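You operate a simulated robot arm through the tools that you are given. There is no shell and no other tool. Be economical: measure what you need, move in short steps, check, and stop when the job is done.

You are at the controls of a simulated two-armed robot. One attempt, no reset.

JOB
Set up a putting drill on the green mat: pole at the blue ring, purple and red balls.
Fine: hold the pole while you draw its tube out.

It is judged by the outcome, as a careful person would: the job done as asked, and still so three seconds after it is handed in. It fails if anything else is knocked over, pushed out of place, dropped, spilled or broken.

ROBOT AND FRAMES
Two 7-joint arms with fingered hands on one trunk, on a base that drives. Base frame: it is fixed to the floor where the robot stands at the start and does not move with it; the origin is under the middle of the robot, x ahead of it, y to its left, z up; the surface under the hand at the start is at about z = 86.4. Lengths are in cm, angles in rad, forces in N, time in s.
The left shoulder is at the start at [4, 14.6, 117.9], the right one opposite. With the tool pointing down near the work surface each hand reaches from about 30 to 72 cm from the robot's upright axis, wherever it stands, measured 20 degrees to its own side. Places, roughly: green work mat [30, -50, 90]; inner tube of the pole [70, 0, 100]. Payload 4 kg a hand.
The tool frame of a hand sits at the grasp point between the pads (the TCP): z along the fingers, y along the line on which they close. The tips reach 2.6 cm beyond it. The gripper opens to 14.8 cm. The gripper's body begins 7.3 cm behind the TCP. The gripper is a hand of 3 fingers: y runs from the thumb to the fingers, the wrist lies at [0, 0, -22.4] in the tool frame.
Orientation is that of the tool frame in the base frame, as a unit quaternion [x, y, z, w]. With the fingers straight down and closing along the base's y, the tool's x points along the base's -x, its y along +y and its z along -z.

CONTROLS
- The arms move only by the tool step_arm. It takes "left_rows", "right_rows" or both (then of equal length, played together; a hand with none holds still); each is one flat list of numbers, 6 for each row, row after row: the shift along the base's x, y, z in cm, then the turn, a rotation vector about the base's x, y, z in rad. In form: [dx, dy, dz, wx, wy, wz, dx, dy, dz, wx, wy, wz, ...]. A call has 1 to 8 rows; each row shifts and turns the commanded pose from where the row before left it. A row lasts 0.2 s, in which the tool goes at most 5 cm and 0.15 rad; a call with a longer step from one row to the next is refused whole. A pose out of reach is approached as far as the arm can. The call stops where the force on the tool passes 90 N (or 10 N more than at its start, if that is more) or the arm is blocked; 0.2 s more then pass. In this call time passes only in rows, and 0.2 s behind the last. The reply holds the time, the measured pose of the TCP, the force on the tool along the base axes, the opening and the grip force, in the units named above and with some noise, with the torque about the TCP (base axes, N m) and any sound that the robot's microphone picked up, and new pictures: "pictures" is both (left out), scene, wrist or none (wrist: the cameras of the hands that moved).
- Cameras (640 x 400 px; columns grow to the right, rows downward): "scene" is now at [9.92, -5.58, 141.07]; the picture's right is [-0.51, -0.86, 0.00], its down [-0.38, 0.23, -0.90] and it looks along [0.77, -0.45, -0.45] (base axes); focal length 214 px, centre (320, 200). "left" rides on the left gripper at [-6.8, -3.9, -9] in its tool frame; the picture's right is [0.50, -0.87, 0.00], its down [0.66, 0.38, -0.65] and it looks along [0.57, 0.33, 0.76] (tool axes); focal length 222 px, centre (320, 200). "right" rides on the right gripper at [6.7, -3.9, -9] in its tool frame; the picture's right is [0.50, 0.87, 0.00], its down [-0.66, 0.38, -0.65] and it looks along [-0.57, 0.33, 0.76] (tool axes); focal length 222 px, centre (320, 200). There is no depth. A picture from a camera that has moved, and an enlarged one, comes with that camera's place and axes in the base frame and with its lens. The place of the scene camera against the robot may be out by one fixed shift of up to 2.5 cm in any direction.
- move_column(by): slides the trunk up (or, below 0, down) by that many cm; the arms and the scene camera ride with it, the base frame stays. It gives what a move gives, with no picture.
- drive_base(legs): drives the robot by 1 to 6 legs, each [ahead, left, turn to the left] in cm, cm and rad, along the robot's own axes; the way and the turn of a leg run together, so that a leg with both is an arc; at most 150 cm and 3.142 rad a leg. The arms and the cameras ride along, it lands a little off, and it stops where it bumps. It gives what a move gives, and a new picture of the scene camera.
- curl_fingers(finger1, finger2, thumb_bend, hand): sets how far each is bent, from 0 (flat) to 100 (curled in); at 30 the hand is open as for a grip, at 70 the pads meet at the TCP. One left out holds its place. A second passes; each finger stops where it meets its share of the squeeze, and holds until it gets a number again. It is the only way to open and close the hand. It gives what a move gives, with no picture; readings hold the bend of each and the force on the fingers (four entries, about 0 where the hand has none), thumb and palm.
- aim_head(pan, tilt): turns the head with the scene camera to pan (to the left, within 1.501 rad either way) and tilt (down, from -0.506 to 1.204), counted from straight ahead of the robot. It gives what a move gives, and a new picture of the scene camera.
- close_up(camera, box): a new picture of the part [left, top, right, bottom] of that camera's present view, enlarged. The clock stands still meanwhile.
- hand_in(): hands the job in; it is judged then, once.

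Go step by step. Nothing tells you exact positions but the pictures and the camera data: compare them with the known pose of the tool, close in by small moves and look again before you grip or let go. The budget is 120 turns and 260 pictures, counting those below and the enlarged ones. Unless the task says otherwise, let go and move clear before handing in.

The tools are called after "Emit:" by a JSON object that holds its "fn" and its "kwargs". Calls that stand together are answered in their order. step_arm: Moves the arms, as the interface text tells. Its arguments: {"type":"object","properties":{"left_rows":{"type":"array"},"right_rows":{"type":"array"},"pictures":{"type":"string","enum":["both","scene","wrist","none"]}},"required":[]} The other tools are called the same way: move_column (by) slides the trunk up or down; curl_fingers (finger1, finger2, thumb_bend, hand) moves the fingers one by one; drive_base (legs) drives the base; aim_head (pan, tilt) turns the head that bears the scene camera; close_up (camera, box) takes an enlarged picture of a part of a camera's view; hand_in () hands the job in.

At the start:

```text
clock: 0.0
left_tcp_pos: [37.71, 6.45, 130.28]
left_ee_rot: [0.0, 1.0, 0.001, 0.0]
left_contact_force: [0.9, 0.1, 0.6]
left_torque: [-0.06, 0.0, -0.02]
left_gripper_width: 14.78
left_grasp_force: 0.0
left_shape: jaw
left_bend: [30.0, 30.0, 30.0]
left_finger forces: [0.0, 0.0, 0.1, 0.0, 0.0, 0.0]
right_tcp_pos: [42.49, -32.1, 132.45]
right_ee_rot: [0.001, 1.0, -0.001, 0.001]
right_contact_force: [0.0, -0.1, -0.3]
right_torque: [0.0, 0.0, -0.01]
right_gripper_width: 14.79
right_grasp_force: 0.1
right_shape: jaw
right_bend: [30.0, 30.0, 30.0]
right_finger forces: [0.1, 0.0, 0.1, 0.0, 0.0, 0.0]
trunk travel left (down, up): [-35.0, 15.6]
robot x, y, heading: [0.11, 0.09, 0.001]
head pan, tilt: [-0.529, 0.463]
```

scene: 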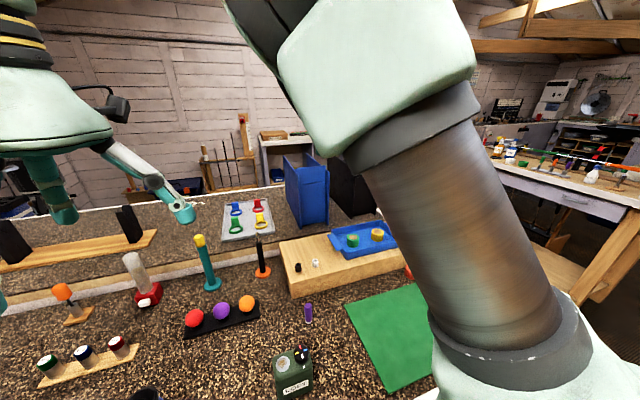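
right: 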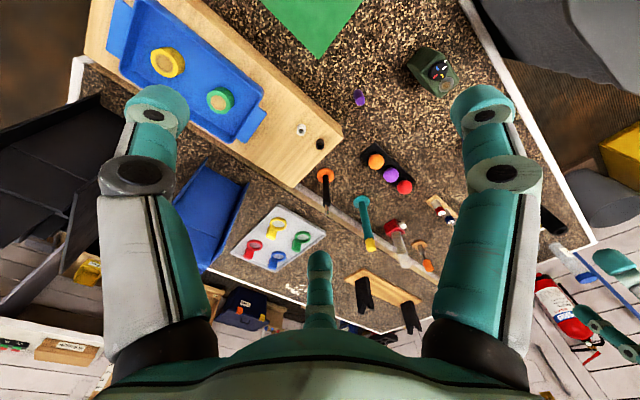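
left: 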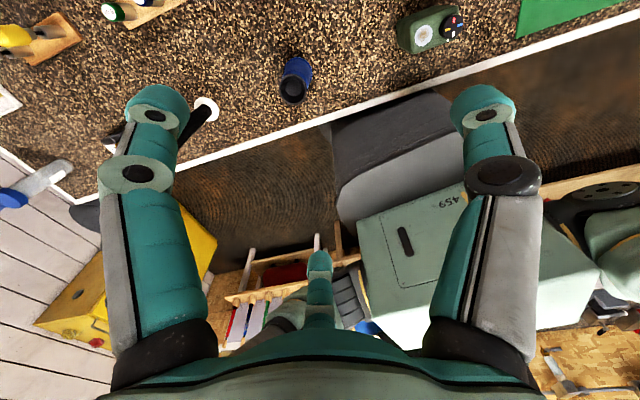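

I see a bench with balls on a black rack, several colour-topped poles, a tray with coloured rings and a green mat. I'll look around to understand the layout first.

Emit:
{"fn": "aim_head", "kwargs": {"pan": -0.1, "tilt": 0.6}}

Emit:
{"fn": "close_up", "kwargs": {"camera": "right", "box": [220, 0, 540, 300]}}

Emit:
{"fn": "close_up", "kwargs": {"camera": "left", "box": [0, 0, 640, 200]}}

```text
clock: 0.9
left_tcp_pos: [37.7, 6.51, 130.34]
left_ee_rot: [0.0, 1.0, 0.0, -0.001]
left_contact_force: [-0.4, -0.7, 0.5]
left_torque: [-0.03, -0.02, 0.01]
left_gripper_width: 14.78
left_grasp_force: 0.0
left_shape: jaw
left_bend: [30.0, 30.0, 30.0]
left_finger forces: [0.0, 0.0, 0.1, 0.1, 0.0, 0.0]
right_tcp_pos: [42.39, -32.17, 132.48]
right_ee_rot: [0.0, 1.0, 0.0, 0.001]
right_contact_force: [-0.1, 0.2, -0.2]
right_torque: [-0.05, 0.02, -0.01]
right_gripper_width: 14.8
right_grasp_force: 0.1
right_shape: jaw
right_bend: [30.0, 30.0, 30.0]
right_finger forces: [0.0, 0.0, 0.0, 0.1, 0.1, 0.0]
trunk travel left (down, up): [-35.0, 15.6]
robot x, y, heading: [-0.2, -0.03, 0.003]
head pan, tilt: [-0.099, 0.6]
camera scene: at [10.8, -1.84, 139.82], right [-0.1, -0.99, 0.0], down [-0.56, 0.06, -0.83], along [0.82, -0.08, -0.56], focal length 214 px, centre (320, 200)
```

scene: 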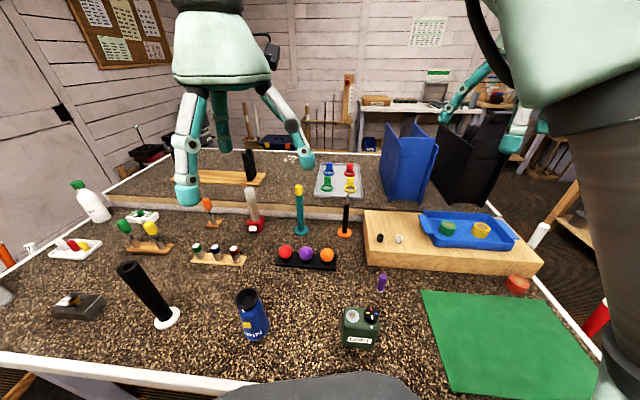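

```text
1.33 times, centred on (380, 150) of right
camera zoom: at [35.81, -36.1, 141.42], right [-0.5, 0.87, 0.0], down [0.65, 0.38, 0.65], along [0.57, 0.33, -0.76], focal length 296 px, centre (240, 267)
```

zoom: 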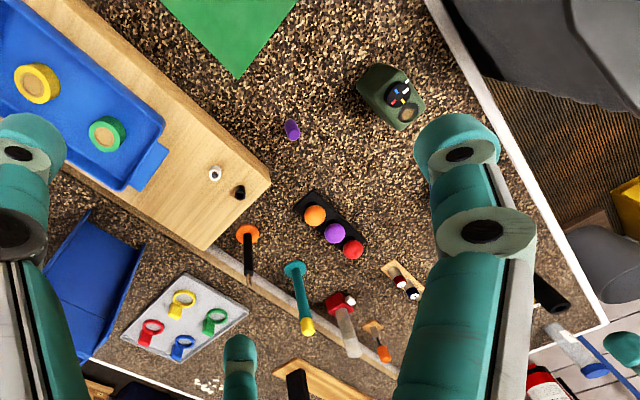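

```text
1.00 times, centred on (320, 100) of left (not enlarged: the box is as wide or as high as the picture)
camera zoom: at [44.56, 2.64, 139.17], right [-0.5, -0.87, 0.0], down [-0.66, 0.38, 0.65], along [-0.57, 0.33, -0.76], focal length 222 px, centre (320, 300)
```

zoom: 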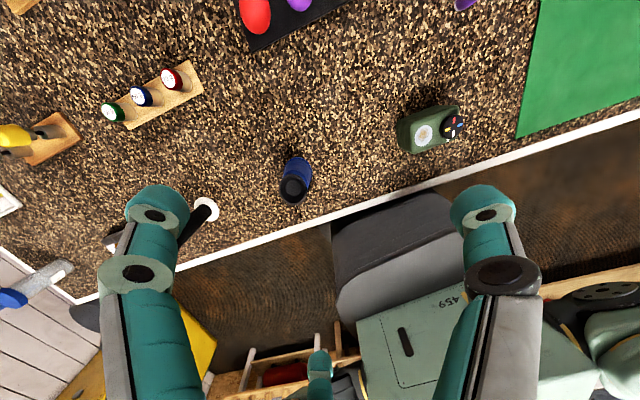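

The teal pole with the yellow tip is likely the telescopic pole. I need to see the green mat, which the right arm hides, so I aim the head there and close in.

Emit:
{"fn": "aim_head", "kwargs": {"pan": -1.1, "tilt": 0.9}}

Emit:
{"fn": "close_up", "kwargs": {"camera": "scene", "box": [0, 0, 320, 200]}}

```text
clock: 2.2
left_tcp_pos: [37.54, 6.44, 130.18]
left_ee_rot: [0.0, 1.0, 0.0, 0.0]
left_contact_force: [0.0, 0.0, -0.2]
left_torque: [0.03, 0.0, 0.0]
left_gripper_width: 14.79
left_grasp_force: 0.0
left_shape: jaw
left_bend: [30.0, 30.0, 30.0]
left_finger forces: [0.0, 0.1, 0.0, 0.1, 0.0, 0.0]
right_tcp_pos: [42.37, -32.09, 132.36]
right_ee_rot: [0.001, 1.0, 0.0, 0.001]
right_contact_force: [0.8, -0.8, -0.4]
right_torque: [0.05, -0.01, 0.01]
right_gripper_width: 14.81
right_grasp_force: 0.1
right_shape: jaw
right_bend: [30.0, 30.0, 30.0]
right_finger forces: [0.1, 0.1, 0.0, 0.1, 0.1, 0.1]
trunk travel left (down, up): [-35.0, 15.6]
robot x, y, heading: [-0.06, 0.06, -0.003]
head pan, tilt: [-1.1, 0.901]
camera scene: at [5.44, -7.68, 137.34], right [-0.89, -0.45, 0.0], down [-0.36, 0.7, -0.62], along [0.28, -0.55, -0.78], focal length 214 px, centre (320, 200)
```

scene: 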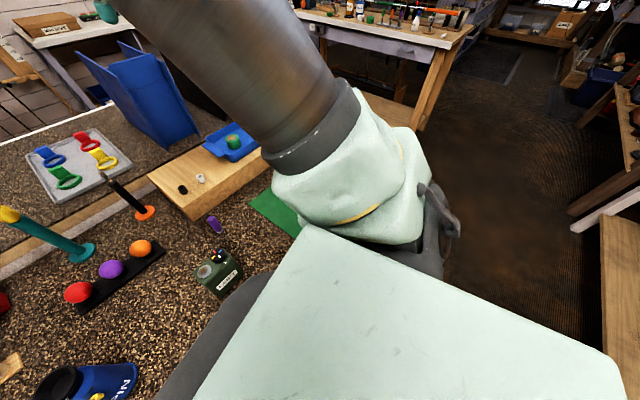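

```text
2.00 times, centred on (160, 100) of scene
camera zoom: at [5.44, -7.68, 137.34], right [-0.89, -0.45, 0.0], down [-0.36, 0.7, -0.62], along [0.28, -0.55, -0.78], focal length 429 px, centre (640, 400)
```

zoom: 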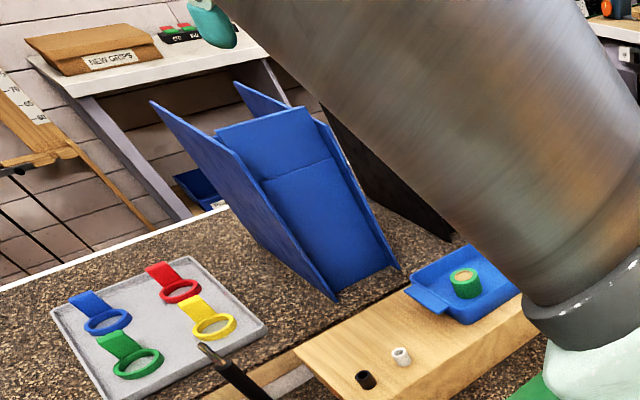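

The right arm hides the mat, so I'll yaw the right hand to let its wrist camera look back over the mat.

Emit:
{"fn": "step_arm", "kwargs": {"right_rows": [0, 0, 0, 0, 0, -0.15, 0, 0, 0, 0, 0, -0.15, 0, 0, 0, 0, 0, -0.15, 0, 0, 0, 0, 0, -0.15, 0, 0, 0, 0, 0, -0.15, 0, 0, 0, 0, 0, -0.15, 0, 0, 0, 0, 0, -0.15, 0, 0, 0, 0, 0, -0.15], "pictures": "none"}}

Emit:
{"fn": "step_arm", "kwargs": {"right_rows": [0, 0, 0, 0, 0, -0.15, 0, 0, 0, 0, 0, -0.15, 0, 0, 0, 0, 0, -0.15, 0, 0, 0, 0, 0, -0.15, 0, 0, 0, 0, 0, -0.15, 0, 0, 0, 0, 0, -0.15, 0, 0, 0, 0, 0, -0.15, 0, 0, 0, 0, 0, -0.15], "pictures": "wrist"}}

```text
clock: 4.0
left_tcp_pos: [37.64, 6.46, 130.19]
left_ee_rot: [0.0, 1.0, 0.0, 0.0]
left_contact_force: [-0.2, 0.3, 0.5]
left_torque: [-0.04, -0.02, -0.02]
left_gripper_width: 14.81
left_grasp_force: 0.1
left_shape: jaw
left_bend: [30.0, 30.0, 30.0]
left_finger forces: [0.1, 0.0, 0.1, 0.1, 0.0, 0.0]
right_tcp_pos: [42.55, -32.48, 132.42]
right_ee_rot: [0.569, 0.822, 0.001, -0.001]
right_contact_force: [0.1, 0.4, -0.2]
right_torque: [-0.01, -0.01, -0.04]
right_gripper_width: 14.79
right_grasp_force: 0.1
right_shape: jaw
right_bend: [30.0, 30.0, 30.0]
right_finger forces: [0.1, 0.0, 0.0, 0.0, 0.1, 0.1]
trunk travel left (down, up): [-35.0, 15.6]
robot x, y, heading: [-0.06, -0.06, 0.007]
head pan, tilt: [-1.1, 0.901]
```

```text
clock: 5.8
left_tcp_pos: [37.65, 6.44, 130.21]
left_ee_rot: [0.0, 1.0, 0.0, 0.0]
left_contact_force: [0.7, 0.0, -0.5]
left_torque: [0.0, 0.0, 0.03]
left_gripper_width: 14.8
left_grasp_force: 0.0
left_shape: jaw
left_bend: [30.0, 30.0, 30.0]
left_finger forces: [0.1, 0.1, 0.1, 0.0, 0.0, 0.0]
right_tcp_pos: [42.61, -32.27, 132.4]
right_ee_rot: [0.932, 0.362, -0.001, 0.0]
right_contact_force: [0.8, -1.7, 0.2]
right_torque: [0.04, 0.0, 0.01]
right_gripper_width: 14.8
right_grasp_force: 0.0
right_shape: jaw
right_bend: [30.0, 30.0, 30.0]
right_finger forces: [0.1, 0.0, 0.0, 0.0, 0.1, 0.0]
trunk travel left (down, up): [-35.0, 15.6]
robot x, y, heading: [0.24, -0.04, -0.003]
head pan, tilt: [-1.1, 0.901]
camera right: at [45.02, -24.77, 141.46], right [0.95, -0.3, 0.0], down [-0.23, -0.72, 0.66], along [-0.2, -0.62, -0.76], focal length 222 px, centre (320, 200)
```

right: 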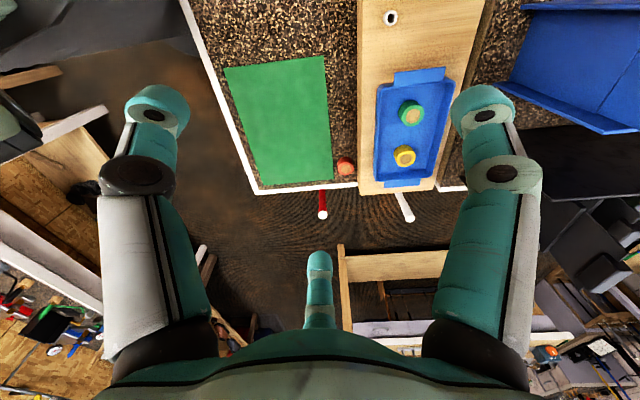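

The mat itself shows no clear ring from here. I'll enlarge the mat and other spots to find the blue ring.

Emit:
{"fn": "close_up", "kwargs": {"camera": "right", "box": [200, 40, 360, 200]}}

Emit:
{"fn": "aim_head", "kwargs": {"pan": -0.25, "tilt": 0.5}}

Emit:
{"fn": "close_up", "kwargs": {"camera": "scene", "box": [160, 120, 400, 280]}}

Emit:
{"fn": "close_up", "kwargs": {"camera": "scene", "box": [0, 0, 240, 200]}}

```text
2.50 times, centred on (280, 120) of right
camera zoom: at [45.02, -24.77, 141.46], right [0.95, -0.3, 0.0], down [-0.23, -0.72, 0.66], along [-0.2, -0.62, -0.76], focal length 555 px, centre (420, 400)
```

zoom: 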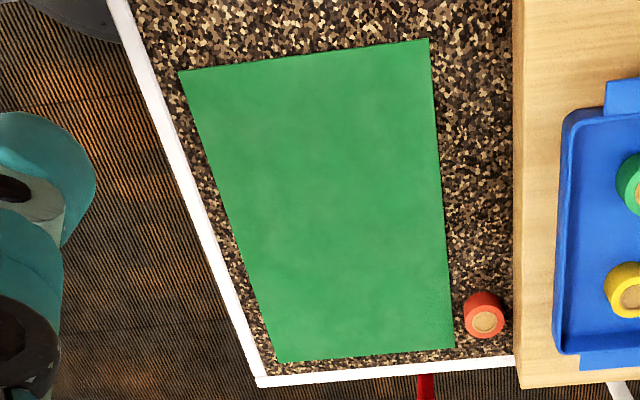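

```text
clock: 6.9
left_tcp_pos: [37.64, 6.35, 130.23]
left_ee_rot: [0.0, 1.0, 0.0, 0.001]
left_contact_force: [0.1, -1.0, -0.2]
left_torque: [0.01, 0.02, -0.01]
left_gripper_width: 14.8
left_grasp_force: 0.0
left_shape: jaw
left_bend: [30.0, 30.0, 30.0]
left_finger forces: [0.1, 0.1, 0.1, 0.0, 0.0, 0.0]
right_tcp_pos: [42.46, -32.17, 132.58]
right_ee_rot: [0.932, 0.363, -0.001, 0.001]
right_contact_force: [-0.9, -0.6, -0.1]
right_torque: [0.0, -0.01, -0.03]
right_gripper_width: 14.8
right_grasp_force: 0.2
right_shape: jaw
right_bend: [30.0, 30.0, 30.0]
right_finger forces: [0.0, 0.0, 0.1, 0.0, 0.1, 0.0]
trunk travel left (down, up): [-35.0, 15.6]
robot x, y, heading: [-0.01, 0.44, 0.0]
head pan, tilt: [-0.25, 0.499]
camera scene: at [10.82, -3.21, 140.73], right [-0.25, -0.97, 0.0], down [-0.46, 0.12, -0.88], along [0.85, -0.22, -0.48], focal length 214 px, centre (320, 200)
```

scene: 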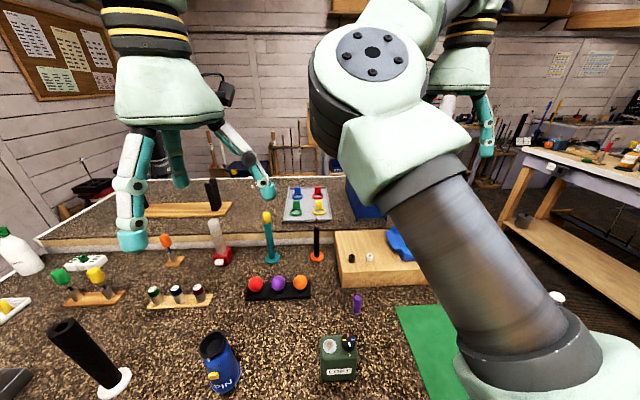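

```text
2.50 times, centred on (280, 200) of scene
camera zoom: at [10.82, -3.21, 140.73], right [-0.25, -0.97, 0.0], down [-0.46, 0.12, -0.88], along [0.85, -0.22, -0.48], focal length 536 px, centre (420, 200)
```

zoom: 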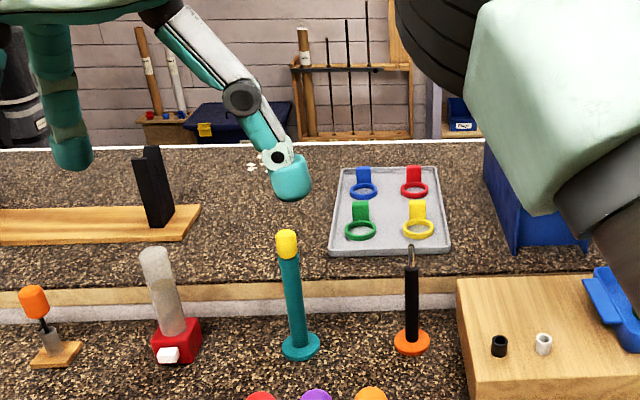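

```text
2.00 times, centred on (120, 100) of scene
camera zoom: at [10.82, -3.21, 140.73], right [-0.25, -0.97, 0.0], down [-0.46, 0.12, -0.88], along [0.85, -0.22, -0.48], focal length 429 px, centre (720, 400)
```

zoom: 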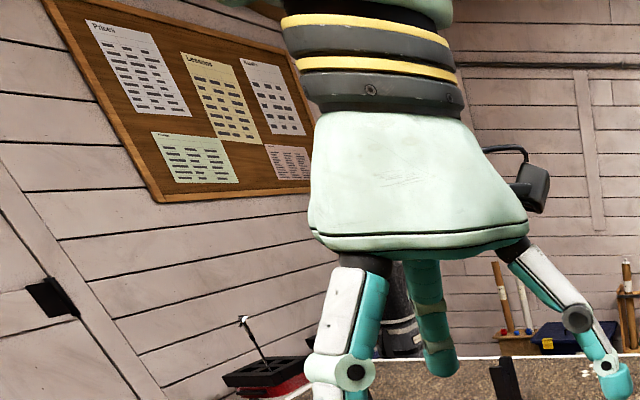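

The four loop rings (blue among them) lie on a grey tray at the far side of the bench, about x=112, y=-17, too far from here; the teal pole is at about (69,-1). The bench is turned about -0.25 rad, so I'll back off, turn right and look along the right aisle for a way round.

Emit:
{"fn": "drive_base", "kwargs": {"legs": [[-25, 0, 0], [0, 0, -0.9]]}}

Emit:
{"fn": "aim_head", "kwargs": {"pan": 0.5, "tilt": 0.3}}

```text
clock: 11.0
left_tcp_pos: [4.39, -25.16, 130.08]
left_ee_rot: [0.429, 0.903, 0.0, 0.0]
left_contact_force: [-0.3, 1.5, 0.2]
left_torque: [0.01, -0.03, 0.01]
left_gripper_width: 14.77
left_grasp_force: 0.0
left_shape: jaw
left_bend: [30.0, 30.0, 30.0]
left_finger forces: [0.0, 0.0, 0.0, 0.0, 0.1, 0.1]
right_tcp_pos: [-22.59, -53.42, 132.41]
right_ee_rot: [0.997, -0.073, -0.001, 0.0]
right_contact_force: [-0.9, 0.2, -0.2]
right_torque: [0.03, -0.02, 0.03]
right_gripper_width: 14.79
right_grasp_force: 0.1
right_shape: jaw
right_bend: [30.0, 30.0, 30.0]
right_finger forces: [0.1, 0.0, 0.0, 0.1, 0.0, 0.1]
trunk travel left (down, up): [-35.0, 15.6]
robot x, y, heading: [-24.35, -0.11, -0.885]
head pan, tilt: [-0.25, 0.499]
camera scene: at [-19.33, -10.77, 140.73], right [-0.91, -0.42, 0.0], down [-0.2, 0.43, -0.88], along [0.37, -0.8, -0.48], focal length 214 px, centre (320, 200)
```

scene: 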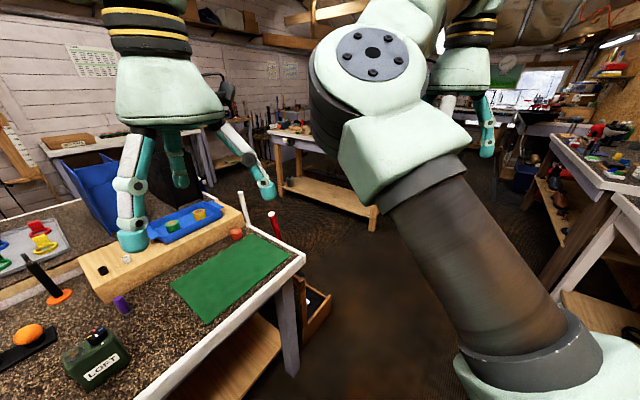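

```text
clock: 12.1
left_tcp_pos: [4.32, -25.23, 130.25]
left_ee_rot: [0.429, 0.903, 0.001, 0.001]
left_contact_force: [0.2, 0.9, -0.1]
left_torque: [-0.02, 0.03, 0.01]
left_gripper_width: 14.81
left_grasp_force: 0.1
left_shape: jaw
left_bend: [30.0, 30.0, 30.0]
left_finger forces: [0.1, 0.0, 0.0, 0.0, 0.0, 0.0]
right_tcp_pos: [-22.67, -53.39, 132.5]
right_ee_rot: [0.997, -0.073, -0.001, -0.001]
right_contact_force: [0.6, -0.6, 0.6]
right_torque: [0.01, -0.01, -0.01]
right_gripper_width: 14.79
right_grasp_force: 0.1
right_shape: jaw
right_bend: [30.0, 30.0, 30.0]
right_finger forces: [0.0, 0.0, 0.0, 0.1, 0.0, 0.0]
trunk travel left (down, up): [-35.0, 15.6]
robot x, y, heading: [-24.48, 0.04, -0.888]
head pan, tilt: [0.499, 0.3]
camera scene: at [-14.52, -6.07, 142.57], right [-0.38, -0.92, 0.0], down [-0.27, 0.11, -0.96], along [0.88, -0.36, -0.3], focal length 214 px, centre (320, 200)
```

scene: 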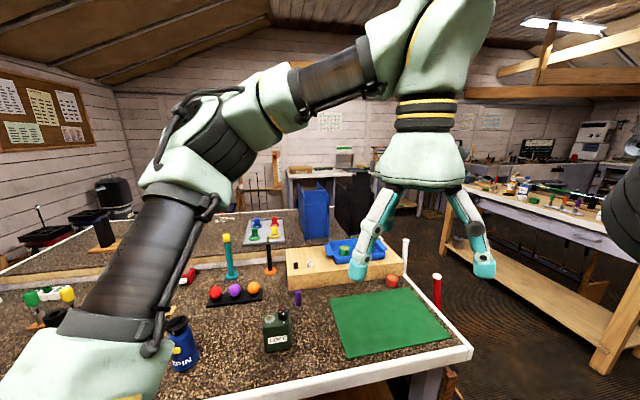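

The aisle to the right of the bench is wide (other table about 140 cm away). I'll align with the bench, strafe right past its corner, go forward along its side and look.

Emit:
{"fn": "drive_base", "kwargs": {"legs": [[0, 0, 0.637], [0, -112, 0], [100, 0, 0]]}}

Emit:
{"fn": "aim_head", "kwargs": {"pan": 0.9, "tilt": 0.5}}

```text
clock: 22.5
left_tcp_pos: [37.14, -120.6, 130.31]
left_ee_rot: [0.04, 0.999, 0.0, 0.002]
left_contact_force: [-0.6, 0.4, -0.5]
left_torque: [0.02, -0.02, -0.03]
left_gripper_width: 14.82
left_grasp_force: 0.1
left_shape: jaw
left_bend: [30.0, 30.0, 30.0]
left_finger forces: [0.0, 0.0, 0.0, 0.1, 0.0, 0.0]
right_tcp_pos: [38.84, -159.47, 132.66]
right_ee_rot: [0.946, 0.325, 0.0, 0.0]
right_contact_force: [0.4, 0.7, -0.5]
right_torque: [0.03, 0.02, 0.0]
right_gripper_width: 14.8
right_grasp_force: 0.1
right_shape: jaw
right_bend: [30.0, 30.0, 30.0]
right_finger forces: [0.0, 0.0, 0.0, 0.0, 0.0, 0.1]
trunk travel left (down, up): [-35.0, 15.6]
robot x, y, heading: [-0.94, -123.97, -0.077]
head pan, tilt: [0.499, 0.3]
stopped in leg 3: the robot was blocked; the commanded pose is now the measured one
camera scene: at [9.66, -121.27, 142.59], right [0.41, -0.91, 0.0], down [-0.27, -0.12, -0.96], along [0.87, 0.39, -0.29], focal length 214 px, centre (320, 200)
```

scene: 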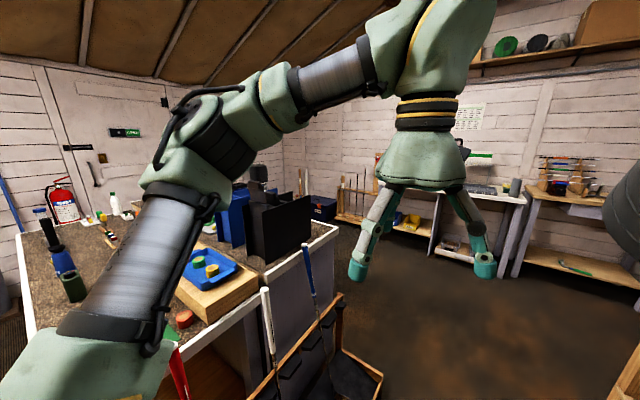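

```text
clock: 23.4
left_tcp_pos: [37.44, -120.46, 130.33]
left_ee_rot: [0.04, 0.999, -0.001, 0.001]
left_contact_force: [0.5, 0.1, -0.1]
left_torque: [-0.02, -0.01, -0.01]
left_gripper_width: 14.82
left_grasp_force: 0.0
left_shape: jaw
left_bend: [30.0, 30.0, 30.0]
left_finger forces: [0.1, 0.0, 0.0, 0.1, 0.0, 0.1]
right_tcp_pos: [39.12, -159.36, 132.51]
right_ee_rot: [0.946, 0.325, -0.001, 0.0]
right_contact_force: [-0.4, 0.1, 0.1]
right_torque: [0.0, 0.0, -0.04]
right_gripper_width: 14.8
right_grasp_force: 0.0
right_shape: jaw
right_bend: [30.0, 30.0, 30.0]
right_finger forces: [0.0, 0.0, 0.0, 0.0, 0.0, 0.0]
trunk travel left (down, up): [-35.0, 15.6]
robot x, y, heading: [-0.68, -123.91, -0.081]
head pan, tilt: [0.901, 0.499]
camera scene: at [7.62, -118.3, 140.73], right [0.73, -0.68, 0.0], down [-0.33, -0.35, -0.88], along [0.6, 0.64, -0.48], focal length 214 px, centre (320, 200)
```

scene: 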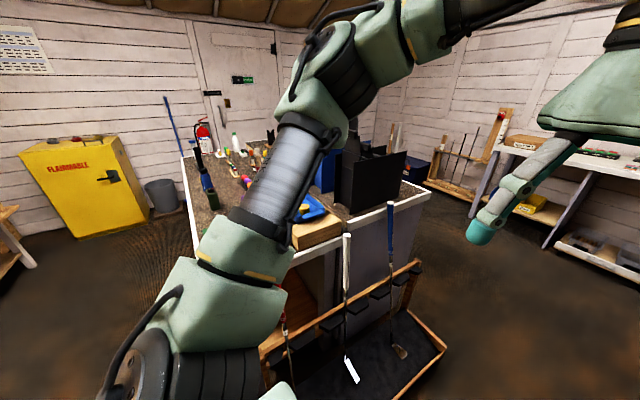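

I bumped a floor rack holding putters on the bench's right side (its outer edge near y=-118). I'll back off, shift right clear of it and pass down the middle of the aisle.

Emit:
{"fn": "drive_base", "kwargs": {"legs": [[-14, 0, 0], [0, -33, -0.17], [150, 0, 0]]}}

Emit:
{"fn": "aim_head", "kwargs": {"pan": 1.4, "tilt": 0.5}}

```text
clock: 33.5
left_tcp_pos: [164.41, -190.86, 130.3]
left_ee_rot: [0.102, 0.995, 0.0, 0.0]
left_contact_force: [-0.4, -0.3, 0.5]
left_torque: [0.01, -0.05, -0.01]
left_gripper_width: 14.78
left_grasp_force: 0.0
left_shape: jaw
left_bend: [30.0, 30.0, 30.0]
left_finger forces: [0.0, 0.1, 0.1, 0.0, 0.0, 0.0]
right_tcp_pos: [161.37, -229.73, 132.55]
right_ee_rot: [0.964, 0.265, -0.001, -0.001]
right_contact_force: [1.0, -0.2, -0.6]
right_torque: [0.0, -0.02, 0.01]
right_gripper_width: 14.75
right_grasp_force: 0.0
right_shape: jaw
right_bend: [30.0, 30.0, 30.0]
right_finger forces: [0.0, 0.0, 0.0, 0.1, 0.0, 0.0]
trunk travel left (down, up): [-35.0, 15.6]
robot x, y, heading: [126.63, -189.57, -0.205]
head pan, tilt: [0.901, 0.499]
camera scene: at [135.31, -185.01, 140.73], right [0.64, -0.77, 0.0], down [-0.37, -0.31, -0.88], along [0.67, 0.56, -0.48], focal length 214 px, centre (320, 200)
```

scene: 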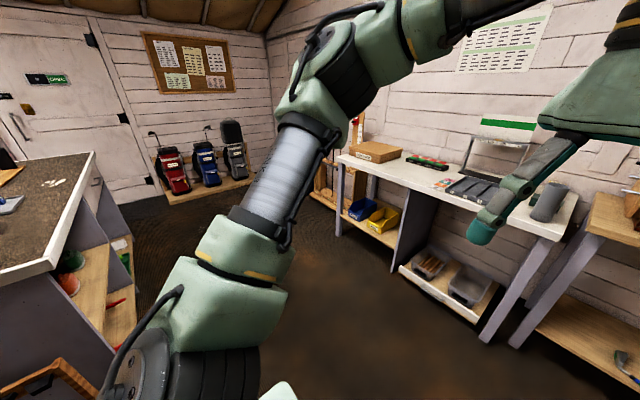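

```text
clock: 34.4
left_tcp_pos: [164.6, -190.79, 130.26]
left_ee_rot: [0.102, 0.995, -0.001, 0.001]
left_contact_force: [0.1, 0.0, 0.4]
left_torque: [0.0, 0.01, -0.02]
left_gripper_width: 14.79
left_grasp_force: 0.1
left_shape: jaw
left_bend: [30.0, 30.0, 30.0]
left_finger forces: [0.0, 0.0, 0.1, 0.0, 0.1, 0.0]
right_tcp_pos: [161.51, -229.67, 132.58]
right_ee_rot: [0.964, 0.266, -0.001, 0.0]
right_contact_force: [-0.9, 0.2, -0.2]
right_torque: [-0.01, 0.0, 0.01]
right_gripper_width: 14.76
right_grasp_force: 0.1
right_shape: jaw
right_bend: [30.0, 30.0, 30.0]
right_finger forces: [0.0, 0.0, 0.1, 0.1, 0.0, 0.0]
trunk travel left (down, up): [-35.0, 15.6]
robot x, y, heading: [126.11, -189.5, -0.202]
head pan, tilt: [1.4, 0.499]
camera scene: at [131.71, -182.4, 140.73], right [0.93, -0.37, 0.0], down [-0.18, -0.45, -0.88], along [0.32, 0.82, -0.48], focal length 214 px, centre (320, 200)
```

scene: 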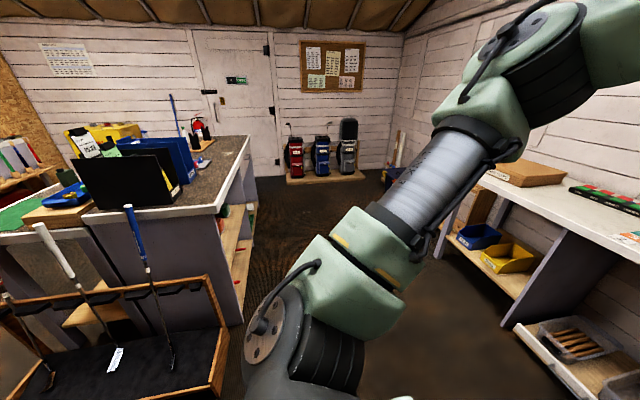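

The back aisle is about 160 cm wide, so there is room to face the bench from the far side. I'll move round the corner and turn to face the tray.

Emit:
{"fn": "drive_base", "kwargs": {"legs": [[28, 0, 0], [0, 145, 0], [0, 0, 3.14]]}}

Emit:
{"fn": "aim_head", "kwargs": {"pan": 0.1, "tilt": 0.75}}

```text
clock: 50.6
left_tcp_pos: [144.37, -52.19, 130.22]
left_ee_rot: [0.997, -0.082, 0.001, 0.0]
left_contact_force: [0.3, -0.6, -0.4]
left_torque: [0.0, -0.02, 0.02]
left_gripper_width: 14.77
left_grasp_force: 0.1
left_shape: jaw
left_bend: [30.0, 30.0, 30.0]
left_finger forces: [0.0, 0.0, 0.0, 0.1, 0.0, 0.0]
right_tcp_pos: [146.04, -13.4, 132.57]
right_ee_rot: [-0.283, 0.959, 0.001, 0.0]
right_contact_force: [0.6, -0.2, -0.2]
right_torque: [0.03, 0.02, 0.04]
right_gripper_width: 14.8
right_grasp_force: 0.0
right_shape: jaw
right_bend: [30.0, 30.0, 30.0]
right_finger forces: [0.0, 0.0, 0.0, 0.1, 0.1, 0.0]
trunk travel left (down, up): [-35.0, 15.6]
robot x, y, heading: [182.61, -51.81, 2.979]
head pan, tilt: [1.4, 0.499]
camera scene: at [177.53, -61.31, 140.73], right [-0.94, 0.33, 0.0], down [0.16, 0.45, -0.88], along [-0.29, -0.83, -0.48], focal length 214 px, centre (320, 200)
```

scene: 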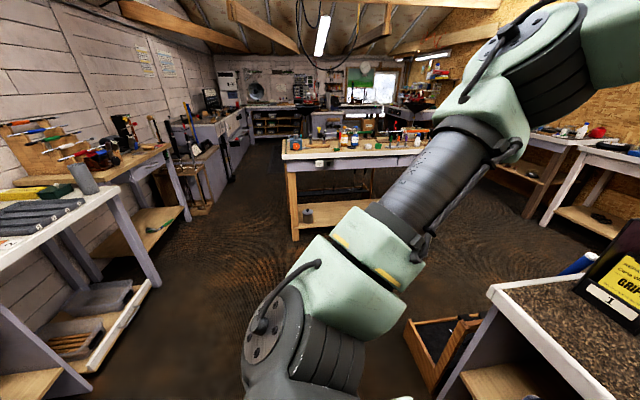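

```text
clock: 52.1
left_tcp_pos: [144.5, -52.4, 130.29]
left_ee_rot: [0.997, -0.083, -0.001, -0.001]
left_contact_force: [0.6, 1.1, 0.1]
left_torque: [0.02, 0.02, 0.01]
left_gripper_width: 14.78
left_grasp_force: 0.1
left_shape: jaw
left_bend: [30.0, 30.0, 30.0]
left_finger forces: [0.0, 0.1, 0.1, 0.0, 0.0, 0.0]
right_tcp_pos: [146.15, -13.19, 132.57]
right_ee_rot: [-0.284, 0.959, 0.001, 0.001]
right_contact_force: [-0.3, -0.9, 0.3]
right_torque: [0.02, -0.03, 0.0]
right_gripper_width: 14.8
right_grasp_force: 0.0
right_shape: jaw
right_bend: [30.0, 30.0, 30.0]
right_finger forces: [0.1, 0.0, 0.0, 0.0, 0.0, 0.1]
trunk travel left (down, up): [-35.0, 15.6]
robot x, y, heading: [182.5, -52.28, 2.976]
head pan, tilt: [0.099, 0.75]
camera scene: at [172.26, -52.19, 138.53], right [0.06, 1.0, 0.0], down [0.68, -0.04, -0.73], along [-0.73, 0.05, -0.68], focal length 214 px, centre (320, 200)
```

scene: 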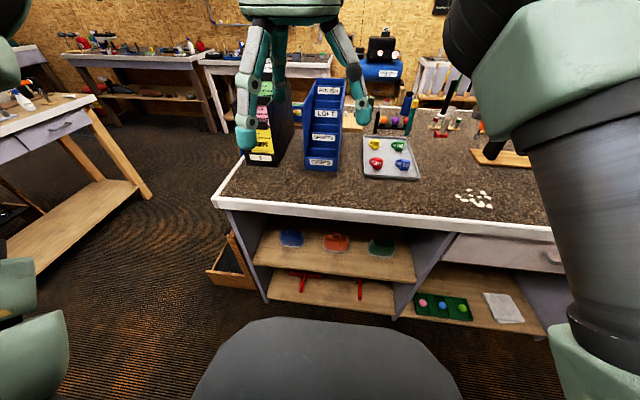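

Now I face the tray from behind; the blue ring is about (104,-16) on a slightly higher surface. I'll drive closer and turn the right hand back to neutral so its camera looks forward at the rings.

Emit:
{"fn": "drive_base", "kwargs": {"legs": [[28, -8, 0]]}}

Emit:
{"fn": "step_arm", "kwargs": {"right_rows": [0, 0, 0, 0, 0, 0.15, 0, 0, 0, 0, 0, 0.15, 0, 0, 0, 0, 0, 0.15, 0, 0, 0, 0, 0, 0.15, 0, 0, 0, 0, 0, 0.15, 0, 0, 0, 0, 0, 0.15, 0, 0, 0, 0, 0, 0.15, 0, 0, 0, 0, 0, 0.15], "pictures": "none"}}

Emit:
{"fn": "step_arm", "kwargs": {"right_rows": [0, 0, 0, 0, 0, 0.15, 0, 0, 0, 0, 0, 0.15, 0, 0, 0, 0, 0, 0.15, 0, 0, 0, 0, 0, 0.15, 0, 0, 0, 0, 0, 0.15, 0, 0, 0, 0, 0, 0.15, 0, 0, 0, 0, 0, 0.15, 0, 0, 0, 0, 0, 0.15], "pictures": "wrist"}}

```text
clock: 54.1
left_tcp_pos: [117.62, -39.89, 130.37]
left_ee_rot: [0.997, -0.081, -0.002, -0.001]
left_contact_force: [-0.5, -0.6, 0.9]
left_torque: [0.0, 0.02, 0.01]
left_gripper_width: 14.8
left_grasp_force: 0.1
left_shape: jaw
left_bend: [30.0, 30.0, 30.0]
left_finger forces: [0.1, 0.0, 0.1, 0.1, 0.1, 0.0]
right_tcp_pos: [119.04, -1.01, 132.62]
right_ee_rot: [-0.285, 0.959, 0.0, 0.0]
right_contact_force: [0.0, -1.4, -0.8]
right_torque: [-0.01, 0.01, 0.01]
right_gripper_width: 14.79
right_grasp_force: 0.1
right_shape: jaw
right_bend: [30.0, 30.0, 30.0]
right_finger forces: [0.0, 0.0, 0.1, 0.1, 0.0, 0.0]
trunk travel left (down, up): [-35.0, 15.6]
robot x, y, heading: [155.45, -39.66, 2.977]
head pan, tilt: [0.099, 0.75]
camera scene: at [145.46, -39.74, 138.55], right [0.06, 1.0, 0.0], down [0.68, -0.04, -0.73], along [-0.73, 0.05, -0.68], focal length 214 px, centre (320, 200)
```

scene: 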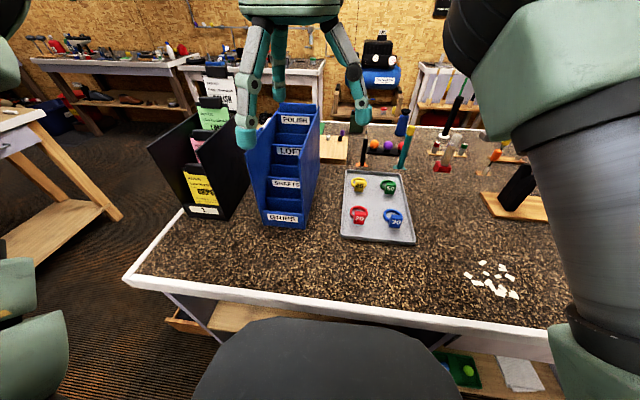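

```text
clock: 56.0
left_tcp_pos: [117.45, -39.88, 130.35]
left_ee_rot: [0.997, -0.081, -0.001, 0.0]
left_contact_force: [0.1, 0.2, -0.1]
left_torque: [0.01, -0.02, 0.01]
left_gripper_width: 14.8
left_grasp_force: 0.1
left_shape: jaw
left_bend: [30.0, 30.0, 30.0]
left_finger forces: [0.0, 0.0, 0.0, 0.0, 0.0, 0.0]
right_tcp_pos: [118.96, -0.23, 131.94]
right_ee_rot: [0.773, -0.634, 0.007, 0.001]
right_contact_force: [0.2, -0.4, -0.7]
right_torque: [-0.03, -0.04, 0.01]
right_gripper_width: 14.79
right_grasp_force: 0.0
right_shape: jaw
right_bend: [30.0, 30.0, 30.0]
right_finger forces: [0.1, 0.0, 0.1, 0.1, 0.0, 0.0]
trunk travel left (down, up): [-35.0, 15.6]
robot x, y, heading: [155.79, -39.11, 2.985]
head pan, tilt: [0.099, 0.75]
```

```text
clock: 57.8
left_tcp_pos: [117.47, -39.97, 130.26]
left_ee_rot: [0.997, -0.08, -0.002, -0.001]
left_contact_force: [0.1, -0.6, -0.8]
left_torque: [-0.01, 0.02, -0.01]
left_gripper_width: 14.78
left_grasp_force: 0.0
left_shape: jaw
left_bend: [30.0, 30.0, 30.0]
left_finger forces: [0.0, 0.1, 0.0, 0.0, 0.1, 0.1]
right_tcp_pos: [119.08, 0.32, 131.63]
right_ee_rot: [0.996, -0.092, 0.008, 0.009]
right_contact_force: [-0.4, 1.0, -0.6]
right_torque: [0.0, -0.01, -0.04]
right_gripper_width: 14.81
right_grasp_force: 0.1
right_shape: jaw
right_bend: [30.0, 30.0, 30.0]
right_finger forces: [0.0, 0.1, 0.0, 0.1, 0.0, 0.0]
trunk travel left (down, up): [-35.0, 15.6]
robot x, y, heading: [155.54, -39.62, 2.975]
head pan, tilt: [0.099, 0.75]
camera right: at [126.49, 2.99, 140.7], right [0.33, -0.94, 0.02], down [-0.72, -0.24, 0.65], along [-0.61, -0.23, -0.76], focal length 222 px, centre (320, 200)
```

right: 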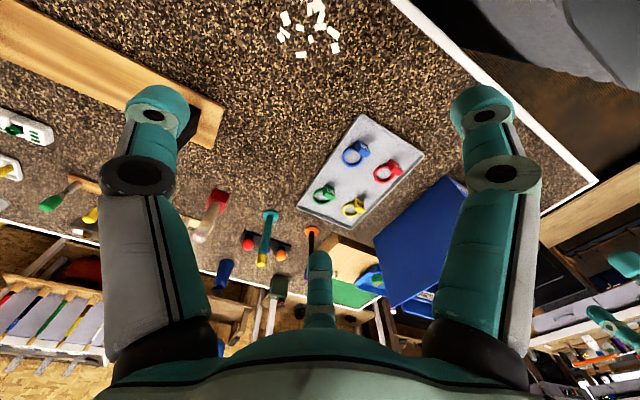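

Emit:
{"fn": "close_up", "kwargs": {"camera": "scene", "box": [330, 160, 430, 250]}}

Emit:
{"fn": "close_up", "kwargs": {"camera": "right", "box": [290, 110, 430, 230]}}

```text
4.44 times, centred on (380, 205) of scene
camera zoom: at [145.3, -39.66, 138.53], right [0.06, 1.0, 0.0], down [0.68, -0.04, -0.73], along [-0.73, 0.05, -0.68], focal length 953 px, centre (53, 178)
```

zoom: 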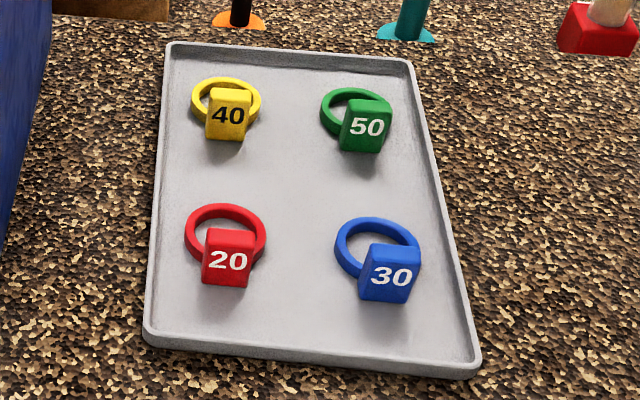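

```text
3.33 times, centred on (360, 170) of right
camera zoom: at [126.49, 2.99, 140.7], right [0.33, -0.94, 0.02], down [-0.72, -0.24, 0.65], along [-0.61, -0.23, -0.76], focal length 740 px, centre (187, 300)
```

zoom: 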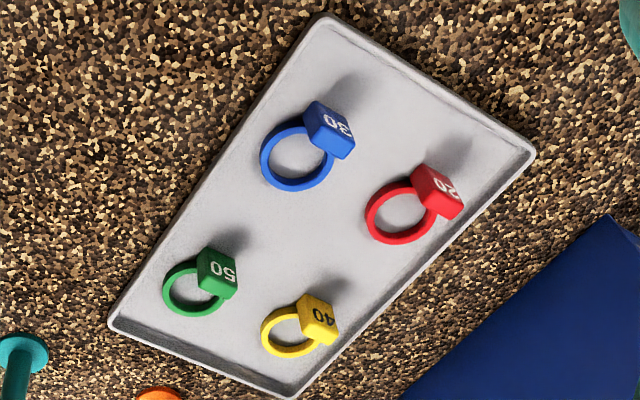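

Each ring carries an upright number block (blue is "30"), a good handle; triangulation puts the blue ring centre at about (103.2,-14.9,91.7). I'll bring the right hand above the block and look.

Emit:
{"fn": "step_arm", "kwargs": {"right_rows": [-1.6, -1.8, -2.4, 0, 0, 0, -1.6, -1.8, -2.4, 0, 0, 0, -1.6, -1.8, -2.4, 0, 0, 0, -1.6, -1.8, -2.4, 0, 0, 0, -1.6, -1.8, -2.4, 0, 0, 0, -1.6, -1.8, -2.4, 0, 0, 0, -1.6, -1.8, -2.4, 0, 0, 0, -1.6, -1.8, -2.4, 0, 0, 0], "pictures": "wrist"}}

Emit:
{"fn": "close_up", "kwargs": {"camera": "right", "box": [220, 100, 420, 260]}}

Emit:
{"fn": "close_up", "kwargs": {"camera": "scene", "box": [330, 100, 490, 250]}}

```text
clock: 58.4
left_tcp_pos: [117.15, -39.91, 130.16]
left_ee_rot: [0.997, -0.081, 0.0, -0.001]
left_contact_force: [-0.9, 0.1, -0.4]
left_torque: [-0.02, 0.01, -0.01]
left_gripper_width: 14.8
left_grasp_force: 0.2
left_shape: jaw
left_bend: [30.0, 30.0, 30.0]
left_finger forces: [0.1, 0.0, 0.1, 0.1, 0.0, 0.0]
right_tcp_pos: [115.09, -2.03, 119.21]
right_ee_rot: [0.99, -0.108, 0.091, 0.026]
right_contact_force: [-0.9, 0.8, -0.7]
right_torque: [0.01, -0.03, -0.01]
right_gripper_width: 14.79
right_grasp_force: 0.0
right_shape: jaw
right_bend: [30.0, 30.0, 30.0]
right_finger forces: [0.0, 0.0, 0.1, 0.0, 0.0, 0.0]
trunk travel left (down, up): [-35.0, 15.6]
robot x, y, heading: [155.6, -39.69, 2.982]
head pan, tilt: [0.099, 0.75]
stopped in row 3 (right hand): the arm was blocked; the commanded pose is now the measured one
camera right: at [121.08, 0.95, 129.22], right [0.29, -0.95, 0.12], down [-0.83, -0.18, 0.53], along [-0.48, -0.25, -0.84], focal length 222 px, centre (320, 200)
```

right: 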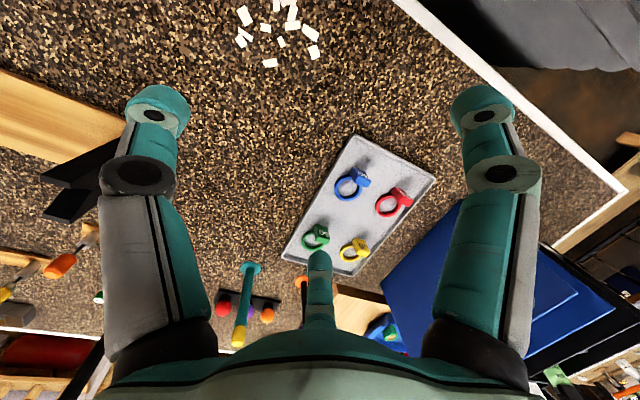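

```text
2.50 times, centred on (320, 180) of right
camera zoom: at [121.08, 0.95, 129.22], right [0.29, -0.95, 0.12], down [-0.83, -0.18, 0.53], along [-0.48, -0.25, -0.84], focal length 555 px, centre (320, 250)
```

zoom: 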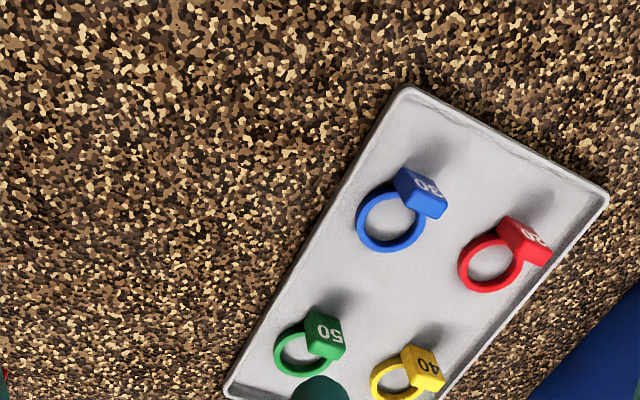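

```text
2.67 times, centred on (410, 175) of scene
camera zoom: at [145.06, -39.69, 138.52], right [0.06, 1.0, 0.0], down [0.68, -0.04, -0.73], along [-0.73, 0.05, -0.68], focal length 572 px, centre (80, 267)
```

zoom: 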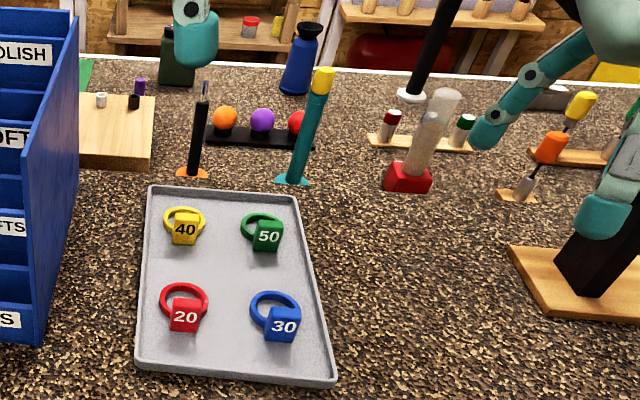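

The right arm got blocked with the wrist a bit tilted though nothing was touched, so it's likely a joint limit. I'll move sideways toward the ring at constant height while correcting the tilt.

Emit:
{"fn": "step_arm", "kwargs": {"right_rows": [-1.1, -1.5, 0, 0.009, 0.022, 0, -1.1, -1.5, 0, 0.009, 0.022, 0, -1.1, -1.5, 0, 0.009, 0.022, 0, -1.1, -1.5, 0, 0.009, 0.022, 0, -1.1, -1.5, 0, 0.009, 0.022, 0, -1.1, -1.5, 0, 0.009, 0.022, 0, -1.1, -1.5, 0, 0.009, 0.022, 0, -1.1, -1.5, 0, 0.009, 0.022, 0], "pictures": "both"}}

```text
clock: 59.4
left_tcp_pos: [117.43, -39.83, 130.28]
left_ee_rot: [0.997, -0.081, 0.0, 0.0]
left_contact_force: [0.6, 0.3, -0.2]
left_torque: [0.0, -0.02, 0.02]
left_gripper_width: 14.79
left_grasp_force: 0.2
left_shape: jaw
left_bend: [30.0, 30.0, 30.0]
left_finger forces: [0.0, 0.0, 0.1, 0.0, 0.0, 0.0]
right_tcp_pos: [112.34, -5.98, 111.23]
right_ee_rot: [0.982, -0.125, 0.14, 0.028]
right_contact_force: [-0.3, 0.1, -0.4]
right_torque: [-0.02, 0.0, 0.01]
right_gripper_width: 14.77
right_grasp_force: 0.0
right_shape: jaw
right_bend: [30.0, 30.0, 30.0]
right_finger forces: [0.0, 0.0, 0.0, 0.0, 0.1, 0.0]
trunk travel left (down, up): [-35.0, 15.6]
robot x, y, heading: [155.86, -39.34, 2.98]
head pan, tilt: [0.099, 0.75]
stopped in row 4 (right hand): the arm was blocked; the commanded pose is now the measured one
camera scene: at [145.2, -39.66, 138.53], right [0.06, 1.0, 0.0], down [0.68, -0.04, -0.73], along [-0.73, 0.05, -0.68], focal length 214 px, centre (320, 200)
camera right: at [117.26, -3.05, 121.73], right [0.25, -0.96, 0.16], down [-0.88, -0.15, 0.45], along [-0.41, -0.25, -0.88], focal length 222 px, centre (320, 200)
```

scene: 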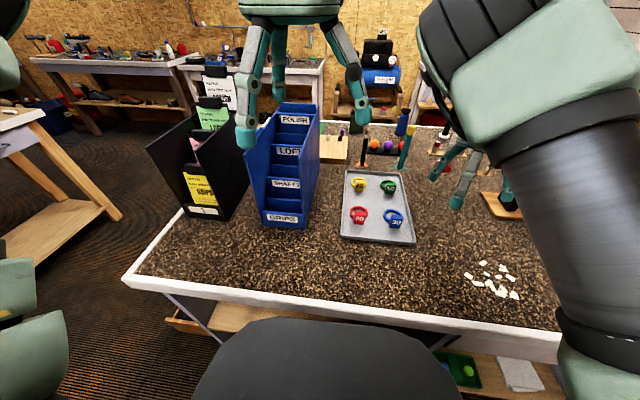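
right: 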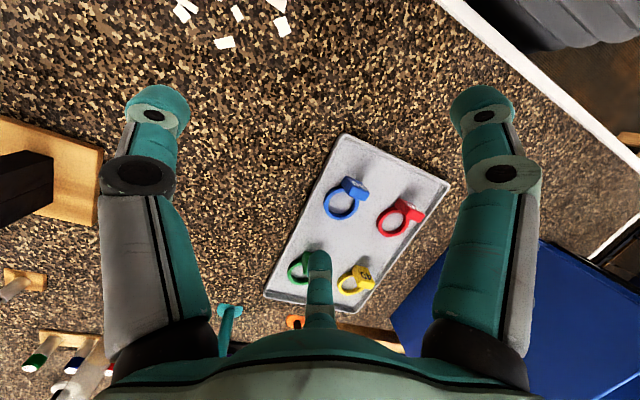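

The right wrist seems to sit at a joint limit at this yaw (it tilts on its own). I'll lift it, unwind the yaw a bit and see whether the tilt clears.

Emit:
{"fn": "step_arm", "kwargs": {"right_rows": [0, 0, 3, 0, 0, -0.12, 0, 0, 3, 0, 0, -0.12, 0, 0, 3, 0, 0, -0.12, 0, 0, 3, 0, 0, -0.12, 0, 0, 3, 0, 0, -0.12], "pictures": "none"}}

Emit:
{"fn": "step_arm", "kwargs": {"right_rows": [0, 0, 0, 0.03, 0.07, 0, 0, 0, 0, 0.03, 0.07, 0, 0, 0, 0, 0.0, 0.07, 0, 0, 0, 0, 0.0, 0.07, 0], "pictures": "scene"}}

```text
clock: 60.6
left_tcp_pos: [117.5, -39.8, 130.33]
left_ee_rot: [0.997, -0.08, 0.0, 0.0]
left_contact_force: [1.2, -0.3, 0.0]
left_torque: [0.01, 0.04, 0.01]
left_gripper_width: 14.82
left_grasp_force: 0.1
left_shape: jaw
left_bend: [30.0, 30.0, 30.0]
left_finger forces: [0.0, 0.0, 0.0, 0.1, 0.0, 0.0]
right_tcp_pos: [112.47, -6.13, 126.25]
right_ee_rot: [0.901, -0.409, 0.126, 0.067]
right_contact_force: [-0.1, 0.3, -0.7]
right_torque: [-0.02, 0.03, 0.01]
right_gripper_width: 14.79
right_grasp_force: 0.0
right_shape: jaw
right_bend: [30.0, 30.0, 30.0]
right_finger forces: [0.0, 0.1, 0.0, 0.1, 0.1, 0.0]
trunk travel left (down, up): [-35.0, 15.6]
robot x, y, heading: [155.46, -39.62, 2.981]
head pan, tilt: [0.099, 0.75]
```

```text
clock: 61.6
left_tcp_pos: [117.43, -39.85, 130.5]
left_ee_rot: [0.997, -0.082, -0.001, -0.001]
left_contact_force: [-0.3, 0.6, -0.9]
left_torque: [-0.01, 0.0, 0.0]
left_gripper_width: 14.77
left_grasp_force: 0.1
left_shape: jaw
left_bend: [30.0, 30.0, 30.0]
left_finger forces: [0.0, 0.0, 0.0, 0.0, 0.0, 0.0]
right_tcp_pos: [112.09, -4.44, 118.92]
right_ee_rot: [0.9, -0.422, 0.066, 0.085]
right_contact_force: [0.2, 0.2, 0.2]
right_torque: [0.0, 0.02, -0.01]
right_gripper_width: 14.81
right_grasp_force: 0.0
right_shape: jaw
right_bend: [30.0, 30.0, 30.0]
right_finger forces: [0.0, 0.1, 0.0, 0.0, 0.0, 0.0]
trunk travel left (down, up): [-35.0, 15.6]
robot x, y, heading: [155.61, -39.65, 2.979]
head pan, tilt: [0.099, 0.75]
stopped in row 4 (right hand): the arm was blocked; the commanded pose is now the measured one
camera scene: at [145.26, -39.66, 138.53], right [0.06, 1.0, 0.0], down [0.68, -0.04, -0.73], along [-0.73, 0.05, -0.68], focal length 214 px, centre (320, 200)
```

scene: 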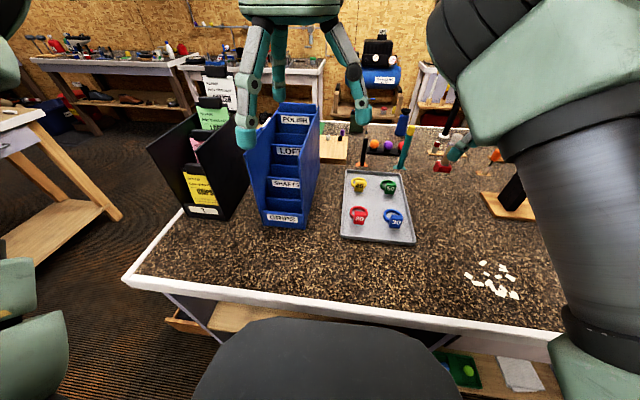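

The tilt trades off with height, a sign that a wrist joint is at its stop on this branch. I'll raise the hand and wind it back the other way toward yaw -π, which gives the same closing line.

Emit:
{"fn": "step_arm", "kwargs": {"right_rows": [0.5, 0, 2, 0.026, 0.006, -0.13, 0.5, 0, 2, 0.026, 0.006, -0.13, 0.5, 0, 2, 0.026, 0.006, -0.13, 0.5, 0, 2, 0.026, 0.006, -0.13, 0.5, 0, 2, 0.026, 0.006, -0.13, 0.5, 0, 2, 0.026, 0.006, -0.13, 0.5, 0, 2, 0.026, 0.006, -0.13, 0.5, 0, 2, 0.026, 0.006, -0.13], "pictures": "none"}}

Emit:
{"fn": "step_arm", "kwargs": {"right_rows": [0, 0, 0, 0, 0, -0.14, 0, 0, 0, 0, 0, -0.14, 0, 0, 0, 0, 0, -0.14, 0, 0, 0, 0, 0, -0.14, 0, 0, 0, 0, 0, -0.14, 0, 0, 0, 0, 0, -0.14, 0, 0, 0, 0, 0, -0.14], "pictures": "none"}}

```text
clock: 62.7
left_tcp_pos: [117.49, -39.85, 130.28]
left_ee_rot: [0.997, -0.082, 0.0, 0.0]
left_contact_force: [0.5, 0.2, 0.3]
left_torque: [0.02, 0.0, -0.03]
left_gripper_width: 14.77
left_grasp_force: 0.1
left_shape: jaw
left_bend: [30.0, 30.0, 30.0]
left_finger forces: [0.0, 0.1, 0.0, 0.0, 0.1, 0.0]
right_tcp_pos: [113.63, -2.9, 119.7]
right_ee_rot: [0.752, -0.654, 0.083, 0.021]
right_contact_force: [-0.6, -0.1, 0.2]
right_torque: [0.04, 0.01, 0.01]
right_gripper_width: 14.83
right_grasp_force: 0.1
right_shape: jaw
right_bend: [30.0, 30.0, 30.0]
right_finger forces: [0.0, 0.1, 0.0, 0.0, 0.0, 0.0]
trunk travel left (down, up): [-35.0, 15.6]
robot x, y, heading: [155.79, -38.99, 2.981]
head pan, tilt: [0.099, 0.75]
stopped in row 5 (right hand): the arm was blocked; the commanded pose is now the measured one
```

```text
clock: 64.3
left_tcp_pos: [117.46, -39.74, 130.25]
left_ee_rot: [0.997, -0.081, -0.001, -0.001]
left_contact_force: [0.0, 0.1, 0.0]
left_torque: [-0.02, 0.02, -0.02]
left_gripper_width: 14.77
left_grasp_force: 0.0
left_shape: jaw
left_bend: [30.0, 30.0, 30.0]
left_finger forces: [0.0, 0.1, 0.1, 0.0, 0.0, 0.1]
right_tcp_pos: [115.56, -2.0, 119.76]
right_ee_rot: [-0.355, 0.931, -0.063, -0.057]
right_contact_force: [0.7, -0.4, 0.0]
right_torque: [0.01, 0.0, 0.03]
right_gripper_width: 14.78
right_grasp_force: 0.1
right_shape: jaw
right_bend: [30.0, 30.0, 30.0]
right_finger forces: [0.1, 0.0, 0.0, 0.1, 0.0, 0.1]
right hand out of reach, approached as far as the arm can: row 6
trunk travel left (down, up): [-35.0, 15.6]
robot x, y, heading: [155.87, -39.79, 2.984]
head pan, tilt: [0.099, 0.75]
```

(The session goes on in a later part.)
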